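You operate a simulated robot arm through the tools that you are given. There is no shell and no other tool. Be economical: measure what you need, move in short steps, check, and stop when the job is done.

The job below is to be done with a simulated robot arm. You get a single attempt, and the scene is never put back.

Task
Slide the blue dish along the snack counter top until it stands next to the yellow snack bar.

It is judged by the outcome, as a careful person would: the job done as asked, and still so three seconds after it is handed in. It fails if anything else is knocked over, pushed out of place, dropped, spilled or broken.

Robot
A 6-joint arm with a two-finger parallel gripper on a trunk, on a base that drives. Base frame: it is fixed to the floor where the robot stands at the start and does not move with it; the origin is under the middle of the robot, x ahead of it, y to its left, z up. Readings come in m, degrees, newtons and seconds.
With the tool pointing down near the work surface it reaches from about 0.46 to 0.88 m from the robot's upright axis, wherever it stands. Its first joint turns from -115.0 to 115.0 degrees. Payload 4.2 kg.
The tool frame sits at the grasp point between the pads (the TCP): z along the fingers, y along the line on which they close. The tips reach 0.023 m beyond it. Largest opening 0.094 m; finger width 0.038, thickness 0.01; the body of the gripper, 0.054 by 0.096 m, starts 0.039 m behind the TCP.
Orientation is that of the tool frame in the base frame, as a unit quaternion [x, y, z, w]. With the fingers straight down and closing along the base's y, the tool's x points along the base's -x, its y along +y and its z along -z.

Tools
- The arm moves only by the tool drive_tool. Its argument "rows" is a list of rows, each a list of 2 entries, a list of its own where there are three numbers: the shift along the base's x, y, z in m, then the turn, a rotation vector about the base's x, y, z in degrees. In form: [[[dx, dy, dz], [rx, ry, rz]], ...]. A call has 1 to 10 rows; each row is the pose to reach, as a shift and turn from the pose commanded when the call began. "grip" is the opening in per cent of the stroke, from 0 (shut) to 100 (fully open), set as the call begins (left out, the last holds). A row lasts 0.2 s, in which the tool goes at most 0.05 m and 8.6 degrees; a call with a longer step from one row to the next is refused whole, and so is a gripper value outside its range. A pose out of reach is approached as far as the arm can. The call stops where the force on the tool passes 40 N (or 10 N more than at its start, if that is more) or the arm is blocked; 0.2 s more then pass. The fingers move at their own pace (about 0.108 m/s each) and stop on an object; they squeeze with about 41 N. The grip force told is the motor's: it shows also when the fingers shut on nothing. Time passes only in rows, and 0.2 s behind the last, so rows that repeat a pose let the fingers close. The reply holds the time, the measured pose of the TCP, the force on the tool along the base axes, the opening and the grip force, in the units named above and with some noise.
- Cameras (640 x 400 px; columns grow to the right, rows downward): "scene" is now at [0.235, 0.1956, 1.4585]; the picture's right is [-0.01, -1.00, 0.00], its down [-0.67, 0.00, -0.74] and it looks along [0.74, -0.00, -0.67] (base axes); focal length 258 px, centre (320, 200). "wrist" rides on the gripper at [0.086, 0.016, -0.075] in the tool frame; the picture's right is [-0.18, 0.98, 0.00], its down [-0.58, -0.11, -0.81] and it looks along [-0.79, -0.15, 0.59] (tool axes); focal length 243 px, centre (320, 200). There is no depth. A picture from a camera that has moved, and an enlarged one, comes with that camera's place and axes in the base frame and with its lens.
- camera(camera): a new picture of that camera. No time passes.
- raise_lower(by): slides the trunk up (or, below 0, down) by that many m; the arm and the scene camera ride with it, the base frame stays. It gives what a move gives, with no picture.
- drive_base(legs): drives the robot by 1 to 6 legs, each [ahead, turn to the left] in m and degrees, along the robot's own axes; the way and the turn of a leg run together, so that a leg with both is an arc; at most 1.5 m and 180 degrees a leg. The arm and the cameras ride along, it lands a little off, and it stops where it bumps. It gives what a move gives.
- head_to(pan, tilt): turns the head with the scene camera to pan (to the left, within 80 degrees either way) and tilt (down, from -29 to 69), counted from straight ahead of the robot. It gives what a move gives.
- inspect(camera, box): a new picture of the part [left, top, right, bottom] of that camera's present view, enlarged. No time passes.
- close_job(): hands the job in; it is judged then, once.

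Go step by step. Nothing tells you exact positions but the pictures and the camera data: compare them with the known pose of the tool, close in by small moves and look again before you grip or let go. The budget is 120 turns and 98 pictures, counting those below and the enlarged ones. Unless the task says otherwise, let go and move clear before handing in, and close with one line.

The tools are called after ">>>" as name(argument=value, ...) on one line, values as JSON. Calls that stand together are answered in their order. drive_tool: Moves the arm, as the interface text tells. Its arguments: {"type":"object","properties":{"rows":{"type":"array","items":{"type":"array"}},"grip":{"type":"number"}},"required":["rows"]} The other tools are called the same way: raise_lower (by) slides the trunk up or down; drive_base (legs) drives the base; head_to (pan, tilt) turns the head that bears the scene camera; camera (camera) takes a picture; inspect (camera, box) takes an enlarged picture of a part of a camera's view; close_job () hands the job in.

At the start:

```text
time_s: 0.0
tool_pos: [0.5288, 0.2885, 1.1652]
tcp_rot: [0.0, 1.0, 0.0, 0.0]
wrist_force: [0.3, -0.6, -0.2]
opening: 0.0939
grip_force: 0.0
trunk travel left (down, up): [-0.825, 0.165]
robot x, y, heading: [-0.0001, 0.0015, -0.3]
head pan, tilt: [-0.4, 42.4]
```

scene: 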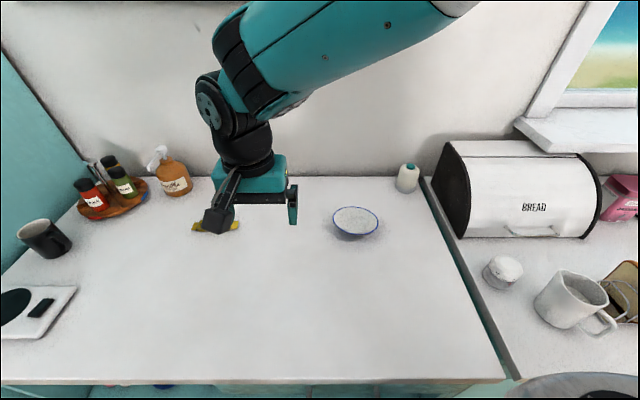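
wrist: 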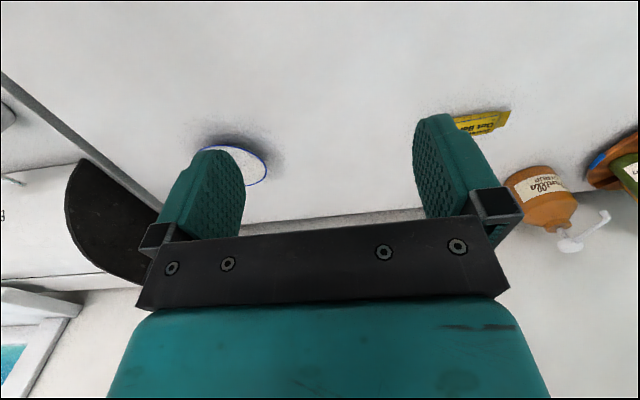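

I see a blue-rimmed dish at about (0.73, 0.10) and a yellow bar, half hidden by the gripper, at about (0.73, 0.49). I'll look at both closely first.

>>> inspect(camera="scene", box=[300, 160, 420, 260])

>>> inspect(camera="scene", box=[140, 140, 300, 260])

>>> inspect(camera="wrist", box=[180, 80, 540, 240])

```text
4.00 times, centred on (360, 210) of scene
camera zoom: at [0.235, 0.1956, 1.4585], right [-0.01, -1.0, 0.0], down [-0.67, 0.0, -0.74], along [0.74, 0.0, -0.67], focal length 1031 px, centre (160, 160)
```

zoom: 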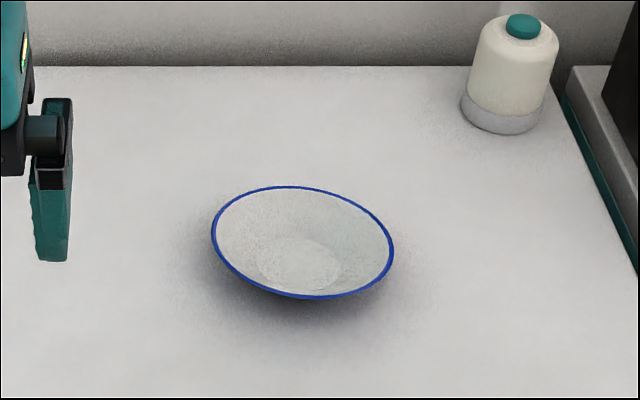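

```text
3.33 times, centred on (220, 200) of scene
camera zoom: at [0.235, 0.1956, 1.4585], right [-0.01, -1.0, 0.0], down [-0.67, 0.0, -0.74], along [0.74, 0.0, -0.67], focal length 859 px, centre (653, 200)
```

zoom: 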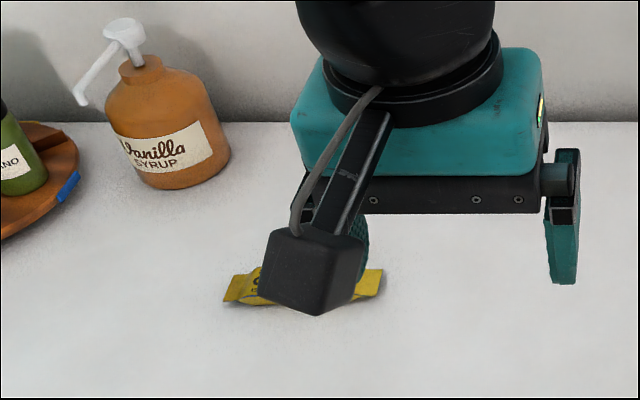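

```text
1.78 times, centred on (360, 160) of wrist
camera zoom: at [0.4448, 0.3051, 1.2398], right [0.18, 0.98, 0.0], down [0.58, -0.11, 0.81], along [0.79, -0.15, -0.59], focal length 431 px, centre (249, 271)
```

zoom: 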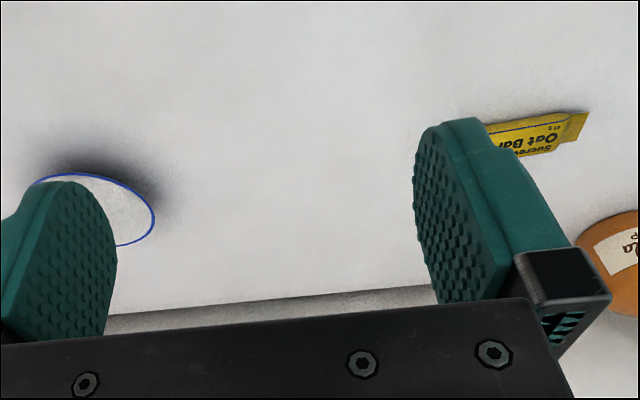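

The dish is empty, conical and about 0.13 m across. The bar's near end is at y≈0.425. I plan to lower closed fingers into the dish and drag it towards +y by its inner wall, so first I'll move above the dish, which also uncovers the bar.

>>> drive_tool(rows=[[[0.028, -0.027, 0], [0, 0, 0]], [[0.056, -0.054, 0], [0, 0, 0]], [[0.084, -0.081, 0], [0, 0, 0]], [[0.112, -0.108, 0], [0, 0, 0]], [[0.14, -0.135, 0], [0, 0, 0]], [[0.168, -0.162, 0], [0, 0, 0]], [[0.198, -0.19, 0], [0, 0, 0]]], grip=0)

>>> camera(camera="scene")

>>> camera(camera="wrist")

>>> inspect(camera="scene", box=[140, 170, 300, 270])

```text
time_s: 1.6
tool_pos: [0.7295, 0.0991, 1.1641]
tcp_rot: [0.0, 1.0, 0.0, 0.001]
wrist_force: [-0.7, 0.1, 0.4]
opening: 0.0001
grip_force: 41.0
trunk travel left (down, up): [-0.825, 0.165]
robot x, y, heading: [0.0021, -0.0001, 0.1]
head pan, tilt: [-0.4, 42.4]
```

```text
92 pictures are left
camera scene: at [0.2345, 0.1958, 1.4586], right [-0.01, -1.0, 0.0], down [-0.67, 0.0, -0.74], along [0.74, 0.0, -0.67], focal length 258 px, centre (320, 200)
```

scene: 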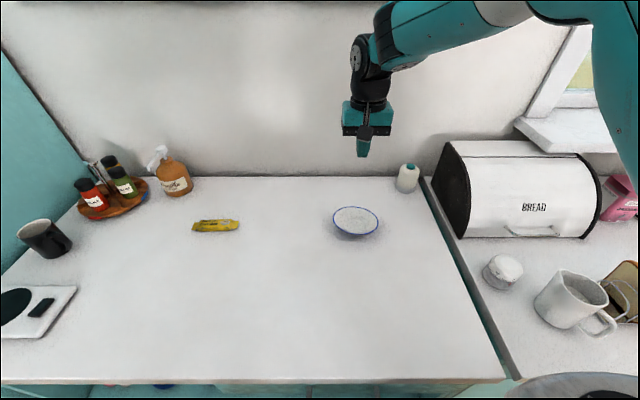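

```text
91 pictures are left
camera wrist: at [0.644, 0.1148, 1.2388], right [0.18, 0.98, 0.0], down [0.58, -0.11, 0.81], along [0.79, -0.15, -0.59], focal length 243 px, centre (320, 200)
```

wrist: 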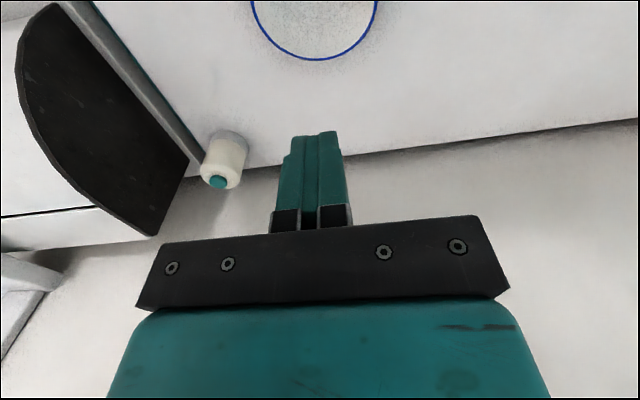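

```text
4.00 times, centred on (220, 220) of scene
camera zoom: at [0.2345, 0.1958, 1.4586], right [-0.01, -1.0, 0.0], down [-0.67, 0.0, -0.74], along [0.74, 0.0, -0.67], focal length 1031 px, centre (720, 120)
```

zoom: 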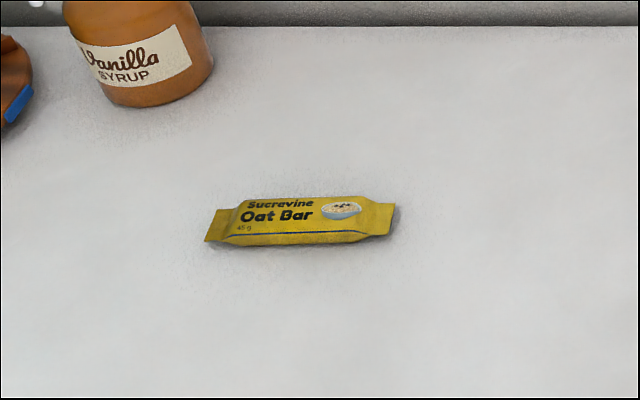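

The dish centre is at about (0.719, 0.099) with its rim at z≈0.95. The bar runs from y≈0.429 to 0.559 at x≈0.73. I'll lower the closed fingers into the dish but stop above its floor.

>>> drive_tool(rows=[[[-0.009, 0, -0.04], [0, 0, 0]], [[-0.009, 0, -0.08], [0, 0, 0]], [[-0.009, 0, -0.12], [0, 0, 0]], [[-0.009, 0, -0.16], [0, 0, 0]], [[-0.009, 0, -0.185], [0, 0, 0]], [[-0.009, 0, -0.205], [0, 0, 0]]])

>>> inspect(camera="scene", box=[300, 160, 420, 260])

>>> camera(camera="wrist")

```text
time_s: 3.0
tool_pos: [0.7204, 0.0985, 0.9613]
tcp_rot: [0.0, 1.0, 0.0, 0.0]
wrist_force: [0.2, 0.2, -0.3]
opening: 0.0
grip_force: 41.4
trunk travel left (down, up): [-0.825, 0.165]
robot x, y, heading: [-0.0001, 0.0024, 0.3]
head pan, tilt: [-0.4, 42.4]
```

```text
4.00 times, centred on (360, 210) of scene
camera zoom: at [0.2348, 0.1955, 1.4586], right [-0.01, -1.0, 0.0], down [-0.67, 0.0, -0.74], along [0.74, 0.0, -0.67], focal length 1031 px, centre (160, 160)
```

zoom: 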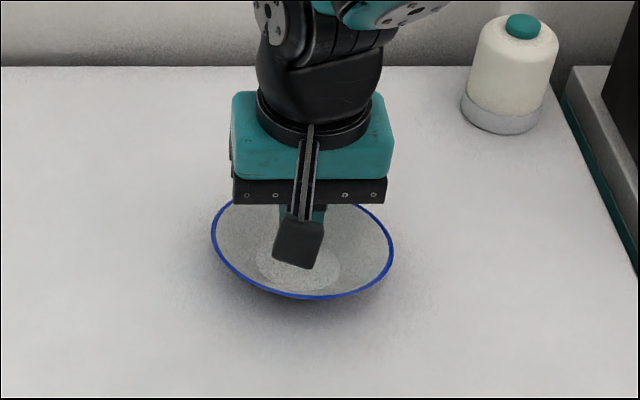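

```text
88 pictures are left
camera wrist: at [0.6348, 0.1143, 1.0358], right [0.18, 0.98, 0.0], down [0.58, -0.11, 0.81], along [0.79, -0.15, -0.59], focal length 243 px, centre (320, 200)
```

wrist: 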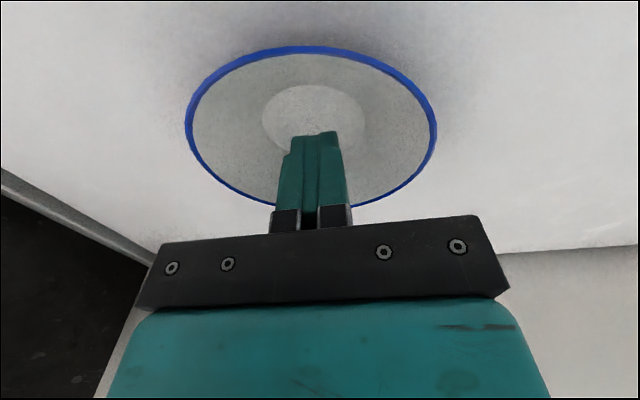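

The tips are inside the dish just below rim level, and nothing has touched. I'll go down a little further and start a gentle move towards +y.

>>> drive_tool(rows=[[[0, 0, -0.005], [0, 0, 0]], [[0, 0, -0.01], [0, 0, 0]], [[0, 0, -0.014], [0, 0, 0]]])

>>> drive_tool(rows=[[[0, 0.005, 0], [0, 0, 0]], [[0, 0.01, 0], [0, 0, 0]], [[0, 0.015, 0], [0, 0, 0]], [[0, 0.02, 0], [0, 0, 0]], [[0, 0.025, 0], [0, 0, 0]], [[0, 0.03, 0], [0, 0, 0]], [[0, 0.035, 0], [0, 0, 0]], [[0, 0.04, 0], [0, 0, 0]]])

>>> inspect(camera="scene", box=[280, 160, 400, 260])

>>> camera(camera="wrist")

```text
time_s: 3.8
tool_pos: [0.7195, 0.0983, 0.9473]
tcp_rot: [0.0, 1.0, 0.0, 0.0]
wrist_force: [0.7, 0.2, 0.2]
opening: 0.0002
grip_force: 40.9
trunk travel left (down, up): [-0.825, 0.165]
robot x, y, heading: [0.0013, -0.0029, -0.0]
head pan, tilt: [-0.4, 42.4]
```

```text
time_s: 5.6
tool_pos: [0.718, 0.1385, 0.9469]
tcp_rot: [0.001, 1.0, 0.0, 0.0]
wrist_force: [-0.9, -1.6, 2.0]
opening: 0.0003
grip_force: 40.9
trunk travel left (down, up): [-0.825, 0.165]
robot x, y, heading: [0.0003, -0.0014, 0.0]
head pan, tilt: [-0.4, 42.4]
```

```text
4.00 times, centred on (340, 210) of scene
camera zoom: at [0.235, 0.1954, 1.4585], right [-0.01, -1.0, 0.0], down [-0.67, 0.0, -0.74], along [0.74, 0.0, -0.67], focal length 1031 px, centre (240, 160)
```

zoom: 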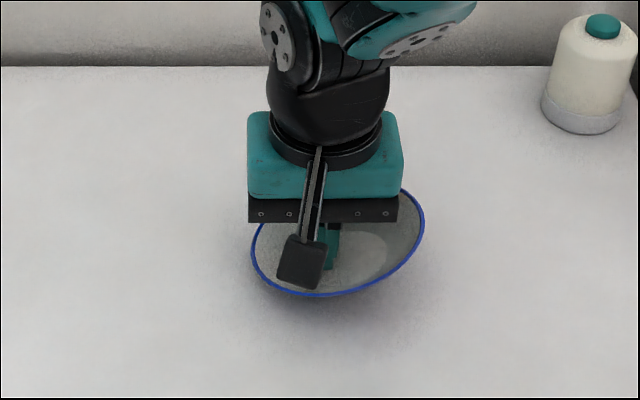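

```text
86 pictures are left
camera wrist: at [0.6341, 0.155, 1.0201], right [0.18, 0.98, 0.0], down [0.58, -0.11, 0.81], along [0.79, -0.15, -0.59], focal length 243 px, centre (320, 200)
```

wrist: 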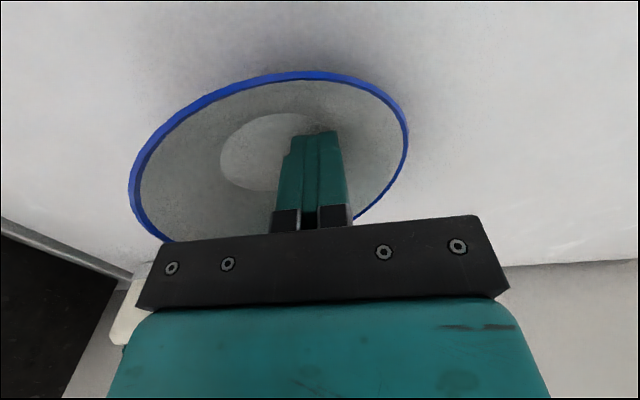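

Pressing the inner wall tips the dish down on its +y side, so this method is wrong. I'll back off, lift out, and push from outside on the −y side with two spread fingers instead.

>>> drive_tool(rows=[[[0, -0.005, 0], [0, 0, 0]], [[0, -0.01, 0], [0, 0, 0]], [[0, -0.015, 0], [0, 0, 0]], [[0, -0.02, 0], [0, 0, 0]], [[0, -0.025, 0.01], [0, 0, 0]], [[0, -0.028, 0.04], [0, 0, 0]], [[0, -0.028, 0.08], [0, 0, 0]], [[0, -0.028, 0.12], [0, 0, 0]]])

>>> camera(camera="scene")

>>> inspect(camera="scene", box=[280, 160, 400, 260])

```text
time_s: 7.4
tool_pos: [0.7179, 0.1112, 1.0624]
tcp_rot: [0.0, 1.0, 0.0, 0.0]
wrist_force: [0.4, -0.2, -0.4]
opening: 0.0
grip_force: 40.8
trunk travel left (down, up): [-0.825, 0.165]
robot x, y, heading: [0.0002, -0.0014, 0.0]
head pan, tilt: [-0.4, 42.4]
```

```text
85 pictures are left
camera scene: at [0.2354, 0.1956, 1.4584], right [-0.01, -1.0, 0.0], down [-0.67, 0.0, -0.74], along [0.74, 0.0, -0.67], focal length 258 px, centre (320, 200)
```

scene: 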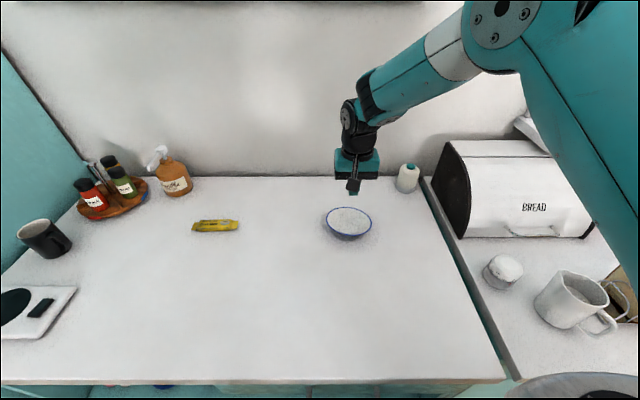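

```text
4.00 times, centred on (340, 210) of scene
camera zoom: at [0.2354, 0.1956, 1.4584], right [-0.01, -1.0, 0.0], down [-0.67, 0.0, -0.74], along [0.74, 0.0, -0.67], focal length 1031 px, centre (240, 160)
```

zoom: 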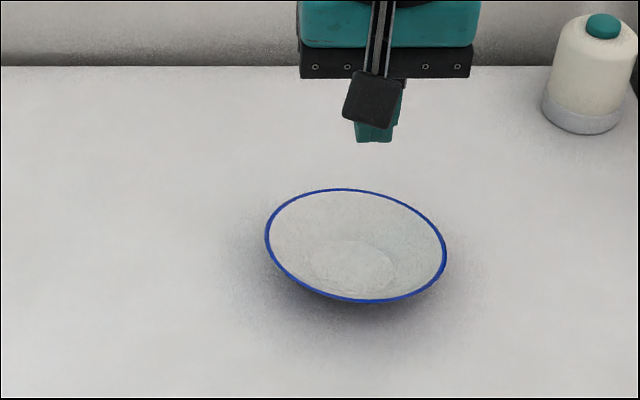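

The dish settled flat again, centred at about (0.716, 0.116). I'll turn the tool 90° so the fingers spread along x, and move to the −y side at this height.

>>> drive_tool(rows=[[[0, -0.01, 0], [0, 0, 8.5]], [[0, -0.02, 0], [0, 0, 17]], [[0, -0.03, 0], [0, 0, 25.5]], [[0, -0.04, 0], [0, 0, 34]], [[0, -0.05, 0], [0, 0, 42.5]], [[0, -0.06, 0], [0, 0, 51]], [[0, -0.07, 0], [0, 0, 59.5]], [[0, -0.08, 0], [0, 0, 68]], [[0, -0.09, 0], [0, 0, 76.5]], [[0, -0.1, 0], [0, 0, 85]]], grip=70)

>>> drive_tool(rows=[[[0, -0.005, 0], [0, 0, 5]]])

>>> camera(camera="scene")

>>> camera(camera="wrist")

```text
time_s: 9.6
tool_pos: [0.7213, 0.0095, 1.0665]
tcp_rot: [-0.677, 0.736, 0.0, 0.0]
wrist_force: [-0.3, 0.4, 0.0]
opening: 0.066
grip_force: 0.1
trunk travel left (down, up): [-0.825, 0.165]
robot x, y, heading: [0.0003, 0.0006, -0.2]
head pan, tilt: [-0.4, 42.4]
```

```text
time_s: 10.0
tool_pos: [0.7203, 0.0049, 1.0676]
tcp_rot: [0.708, -0.706, 0.0, 0.0]
wrist_force: [0.2, 0.8, -0.4]
opening: 0.0658
grip_force: 0.1
trunk travel left (down, up): [-0.825, 0.165]
robot x, y, heading: [0.0004, 0.0003, 0.1]
head pan, tilt: [-0.4, 42.4]
```

```text
83 pictures are left
camera scene: at [0.235, 0.1955, 1.4585], right [-0.01, -1.0, 0.0], down [-0.67, 0.0, -0.74], along [0.74, 0.0, -0.67], focal length 258 px, centre (320, 200)
```

scene: 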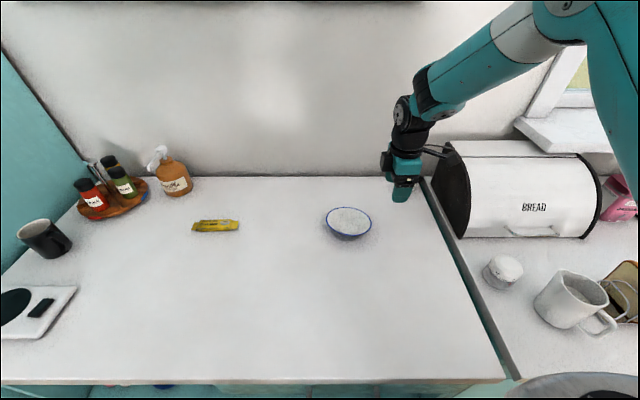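

```text
82 pictures are left
camera wrist: at [0.7061, -0.0812, 1.1412], right [-0.98, 0.18, 0.0], down [0.11, 0.58, 0.81], along [0.15, 0.79, -0.59], focal length 243 px, centre (320, 200)
```

wrist: 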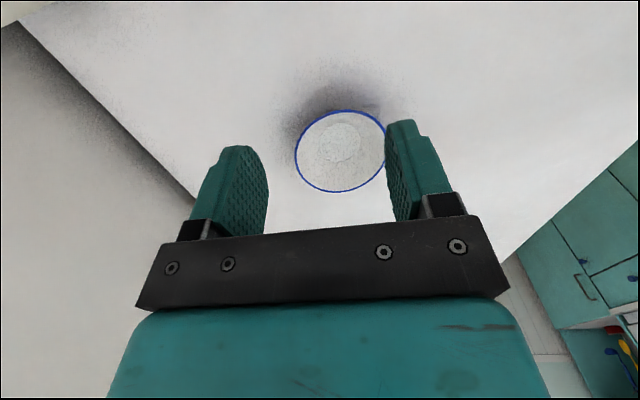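

The tool is at (0.720, 0.005), clear of the dish and bottle. I'll lower it to just above the counter.

>>> drive_tool(rows=[[[-0.003, 0, -0.03], [0, 0, 0]], [[-0.003, 0, -0.06], [0, 0, 0]], [[-0.003, 0, -0.09], [0, 0, 0]], [[-0.003, 0, -0.11], [0, 0, 0]], [[-0.003, 0, -0.122], [0, 0, 0]]])

>>> camera(camera="wrist")

>>> inspect(camera="scene", box=[300, 160, 420, 260])

```text
time_s: 11.2
tool_pos: [0.7145, 0.0061, 0.9414]
tcp_rot: [0.707, -0.707, 0.0, 0.0]
wrist_force: [-0.4, 0.6, -0.5]
opening: 0.0658
grip_force: 0.1
trunk travel left (down, up): [-0.825, 0.165]
robot x, y, heading: [-0.001, 0.0028, -0.1]
head pan, tilt: [-0.4, 42.4]
```

```text
81 pictures are left
camera wrist: at [0.7006, -0.0803, 1.0169], right [-0.98, 0.18, 0.0], down [0.11, 0.58, 0.81], along [0.15, 0.79, -0.59], focal length 243 px, centre (320, 200)
```

wrist: 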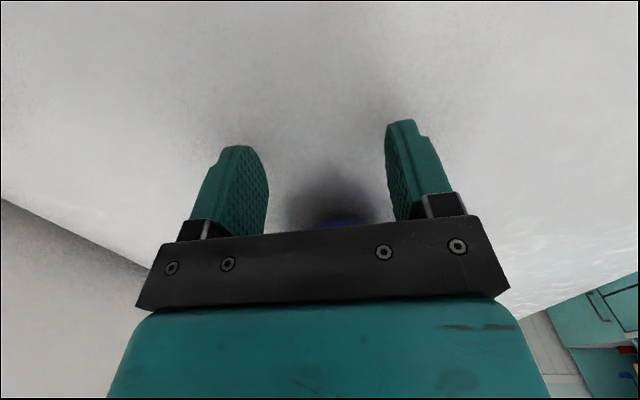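

```text
4.00 times, centred on (360, 210) of scene
camera zoom: at [0.2349, 0.1955, 1.4586], right [-0.01, -1.0, 0.0], down [-0.67, 0.0, -0.74], along [0.74, 0.0, -0.67], focal length 1031 px, centre (160, 160)
```

zoom: 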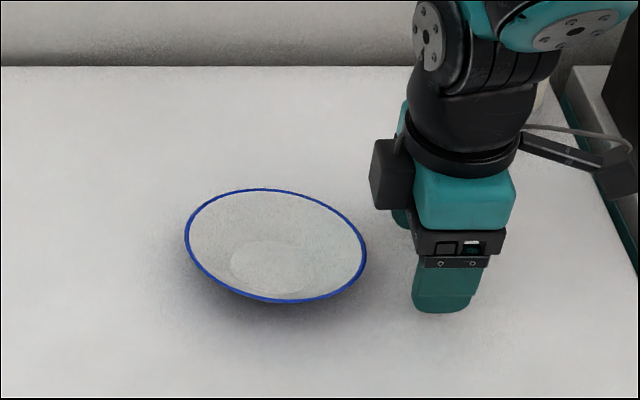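

The fingers are down and clear. I'll make a first slow push of about 0.08 m and check that the dish slides without tipping.

>>> drive_tool(rows=[[[0, 0.01, 0], [0, 0, 0]], [[0, 0.02, 0], [0, 0, 0]], [[0, 0.028, 0], [0, 0, 0]], [[0, 0.036, 0], [0, 0, 0]], [[0, 0.044, 0], [0, 0, 0]], [[0, 0.052, 0], [0, 0, 0]], [[0, 0.06, 0], [0, 0, 0]], [[0, 0.068, 0], [0, 0, 0]], [[0, 0.076, 0], [0, 0, 0]]])

>>> camera(camera="wrist")

>>> inspect(camera="scene", box=[280, 160, 400, 260])

```text
time_s: 13.2
tool_pos: [0.7139, 0.0821, 0.9427]
tcp_rot: [-0.707, 0.708, 0.0, 0.0]
wrist_force: [0.2, -0.4, 0.2]
opening: 0.0662
grip_force: 0.7
trunk travel left (down, up): [-0.825, 0.165]
robot x, y, heading: [0.0007, -0.0033, 0.0]
head pan, tilt: [-0.4, 42.4]
```

```text
79 pictures are left
camera wrist: at [0.7005, -0.0037, 1.0186], right [-0.98, 0.18, 0.0], down [0.11, 0.58, 0.81], along [0.15, 0.79, -0.59], focal length 243 px, centre (320, 200)
```

wrist: 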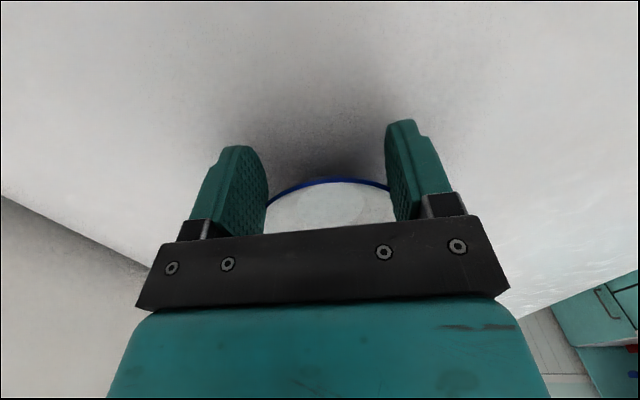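

```text
4.00 times, centred on (340, 210) of scene
camera zoom: at [0.235, 0.1954, 1.4585], right [-0.01, -1.0, 0.0], down [-0.67, 0.0, -0.74], along [0.74, 0.0, -0.67], focal length 1031 px, centre (240, 160)
```

zoom: 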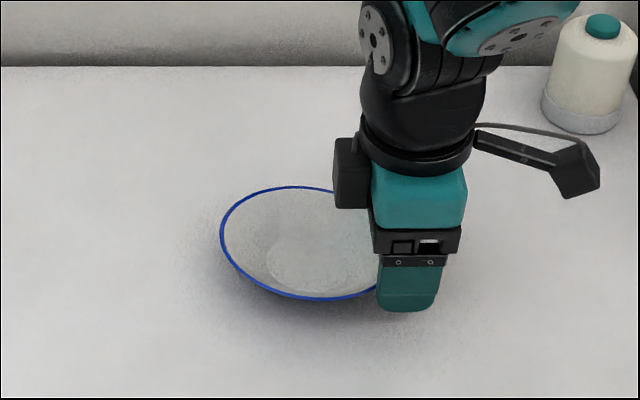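

The dish slides upright, with its leading rim now at y≈0.209 and the tool at 0.082. I'll keep pushing in slow steps.

>>> drive_tool(rows=[[[0, 0.008, 0], [0, 0, 0]], [[0, 0.017, 0], [0, 0, 0]], [[0, 0.026, 0], [0, 0, 0]], [[0, 0.035, 0], [0, 0, 0]], [[0, 0.044, 0], [0, 0, 0]], [[0, 0.053, 0], [0, 0, 0]], [[0, 0.062, 0], [0, 0, 0]], [[0, 0.071, 0], [0, 0, 0]], [[0, 0.08, 0], [0, 0, 0]], [[0, 0.088, 0], [0, 0, 0]]])

>>> camera(camera="scene")

```text
time_s: 15.4
tool_pos: [0.7157, 0.1708, 0.9449]
tcp_rot: [-0.707, 0.707, -0.001, 0.0]
wrist_force: [0.2, 0.6, 0.2]
opening: 0.0659
grip_force: 0.0
trunk travel left (down, up): [-0.825, 0.165]
robot x, y, heading: [0.0005, -0.0002, 0.1]
head pan, tilt: [-0.4, 42.4]
```

```text
77 pictures are left
camera scene: at [0.235, 0.1954, 1.4585], right [-0.01, -1.0, 0.0], down [-0.67, 0.0, -0.74], along [0.74, 0.0, -0.67], focal length 258 px, centre (320, 200)
```

scene: 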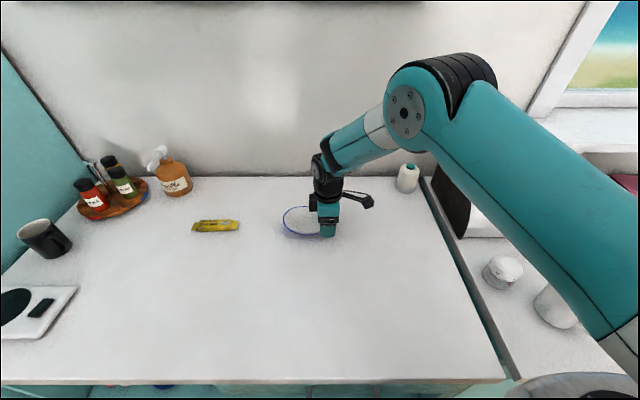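

The dish is going straight, with its leading rim at about 0.298. I'll push another 0.085, easing the height down slightly.

>>> drive_tool(rows=[[[0, 0.008, -0.001], [0, 0, 0]], [[0, 0.017, -0.002], [0, 0, 0]], [[0, 0.026, -0.003], [0, 0, 0]], [[0, 0.035, -0.003], [0, 0, 0]], [[0, 0.044, -0.003], [0, 0, 0]], [[0, 0.053, -0.003], [0, 0, 0]], [[0, 0.062, -0.003], [0, 0, 0]], [[0, 0.071, -0.003], [0, 0, 0]], [[0, 0.078, -0.003], [0, 0, 0]], [[0, 0.085, -0.003], [0, 0, 0]]])

>>> inspect(camera="scene", box=[180, 170, 340, 270])

>>> camera(camera="wrist")

```text
time_s: 17.6
tool_pos: [0.7157, 0.2535, 0.9409]
tcp_rot: [0.708, -0.706, 0.0, 0.0]
wrist_force: [0.6, -0.2, -0.7]
opening: 0.0658
grip_force: 0.5
trunk travel left (down, up): [-0.825, 0.165]
robot x, y, heading: [-0.0029, 0.0002, -0.1]
head pan, tilt: [-0.4, 42.4]
```

```text
4.00 times, centred on (260, 220) of scene
camera zoom: at [0.2351, 0.1955, 1.4585], right [-0.01, -1.0, 0.0], down [-0.67, 0.0, -0.74], along [0.74, 0.0, -0.67], focal length 1031 px, centre (560, 120)
```

zoom: 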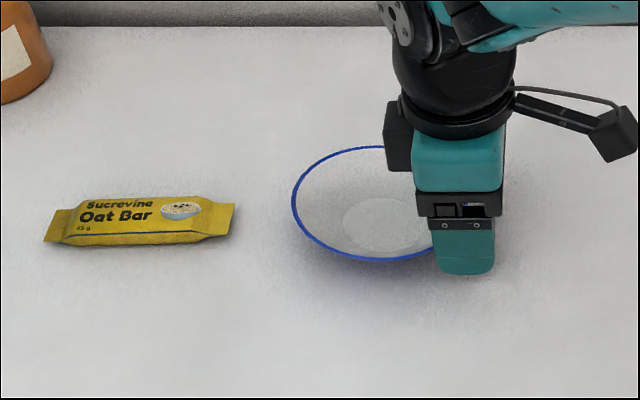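

```text
75 pictures are left
camera wrist: at [0.7011, 0.1672, 1.0164], right [-0.98, 0.18, 0.0], down [0.11, 0.58, 0.81], along [0.15, 0.79, -0.59], focal length 243 px, centre (320, 200)
```

wrist: 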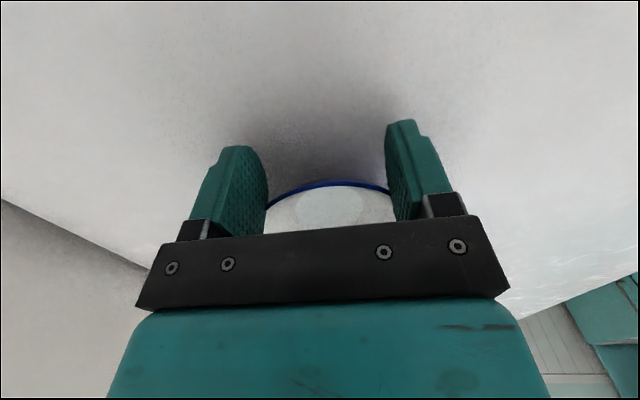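

The rim is at about 0.380 and the bar's end at about 0.429, a gap of roughly 0.049 m. I'll push 0.034 more, gently.

>>> drive_tool(rows=[[[0, 0.006, 0], [0, 0, 0]], [[0, 0.012, 0], [0, 0, 0]], [[0, 0.018, 0], [0, 0, 0]], [[0, 0.024, 0], [0, 0, 0]], [[0, 0.03, 0], [0, 0, 0]], [[0, 0.034, 0], [0, 0, 0]]])

>>> inspect(camera="scene", box=[180, 170, 340, 270])

```text
time_s: 19.0
tool_pos: [0.7147, 0.2892, 0.9427]
tcp_rot: [-0.707, 0.707, 0.0, 0.0]
wrist_force: [0.6, -0.3, 0.5]
opening: 0.0659
grip_force: 0.5
trunk travel left (down, up): [-0.825, 0.165]
robot x, y, heading: [0.0007, 0.0023, -0.4]
head pan, tilt: [-0.4, 42.4]
```

```text
4.00 times, centred on (260, 220) of scene
camera zoom: at [0.235, 0.1955, 1.4585], right [-0.01, -1.0, 0.0], down [-0.67, 0.0, -0.74], along [0.74, 0.0, -0.67], focal length 1031 px, centre (560, 120)
```

zoom: 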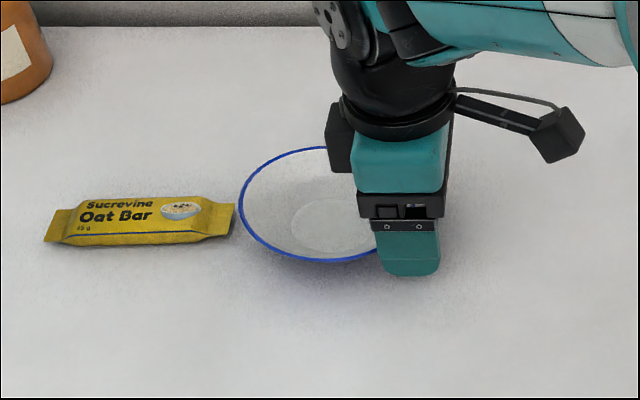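

The rim is now about 1.3 cm from the bar's end and the bar hasn't moved. I'll back straight off, lift, and check.

>>> drive_tool(rows=[[[0, -0.01, 0], [0, 0, 0]], [[0, -0.03, 0], [0, 0, 0]], [[0, -0.06, 0], [0, 0, 0]], [[0, -0.09, 0.01], [0, 0, 0]], [[0, -0.12, 0.04], [0, 0, 0]], [[0, -0.14, 0.08], [0, 0, 0]], [[0, -0.16, 0.12], [0, 0, 0]], [[0, -0.16, 0.15], [0, 0, 0]]])

>>> camera(camera="scene")

>>> inspect(camera="scene", box=[180, 170, 340, 270])

```text
time_s: 20.8
tool_pos: [0.7164, 0.1264, 1.0942]
tcp_rot: [-0.706, 0.708, 0.001, -0.001]
wrist_force: [1.0, 0.2, 0.2]
opening: 0.0657
grip_force: 0.1
trunk travel left (down, up): [-0.825, 0.165]
robot x, y, heading: [-0.0014, -0.0012, -0.1]
head pan, tilt: [-0.4, 42.4]
```

```text
73 pictures are left
camera scene: at [0.2353, 0.1956, 1.4584], right [-0.01, -1.0, 0.0], down [-0.67, 0.0, -0.74], along [0.74, -0.01, -0.67], focal length 258 px, centre (320, 200)
```

scene: 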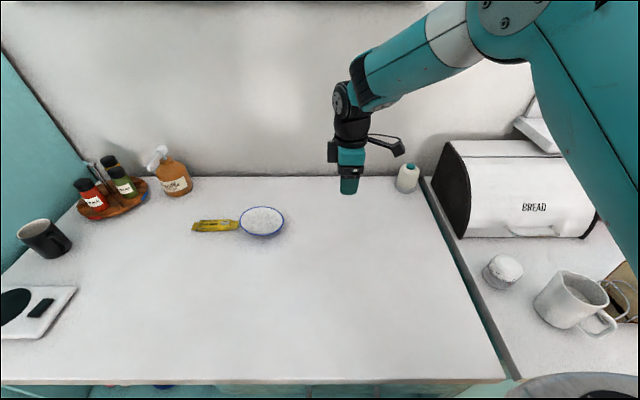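

```text
4.00 times, centred on (260, 220) of scene
camera zoom: at [0.2353, 0.1956, 1.4584], right [-0.01, -1.0, 0.0], down [-0.67, 0.0, -0.74], along [0.74, -0.01, -0.67], focal length 1031 px, centre (560, 120)
```

zoom: 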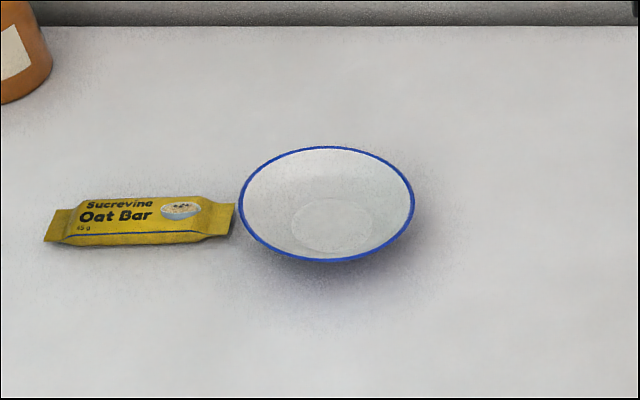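

The dish stands upright next to the undisturbed bar, and the arm is clear, so I'm handing in.

>>> close_job()

```text
The job is handed in.
```

The blue-rimmed dish now stands upright on the counter, about 1.3 cm from the end of the yellow snack bar. My first push, from inside the dish, tipped it briefly before it settled flat, so I slid it from outside instead; in the last picture nothing else had moved.
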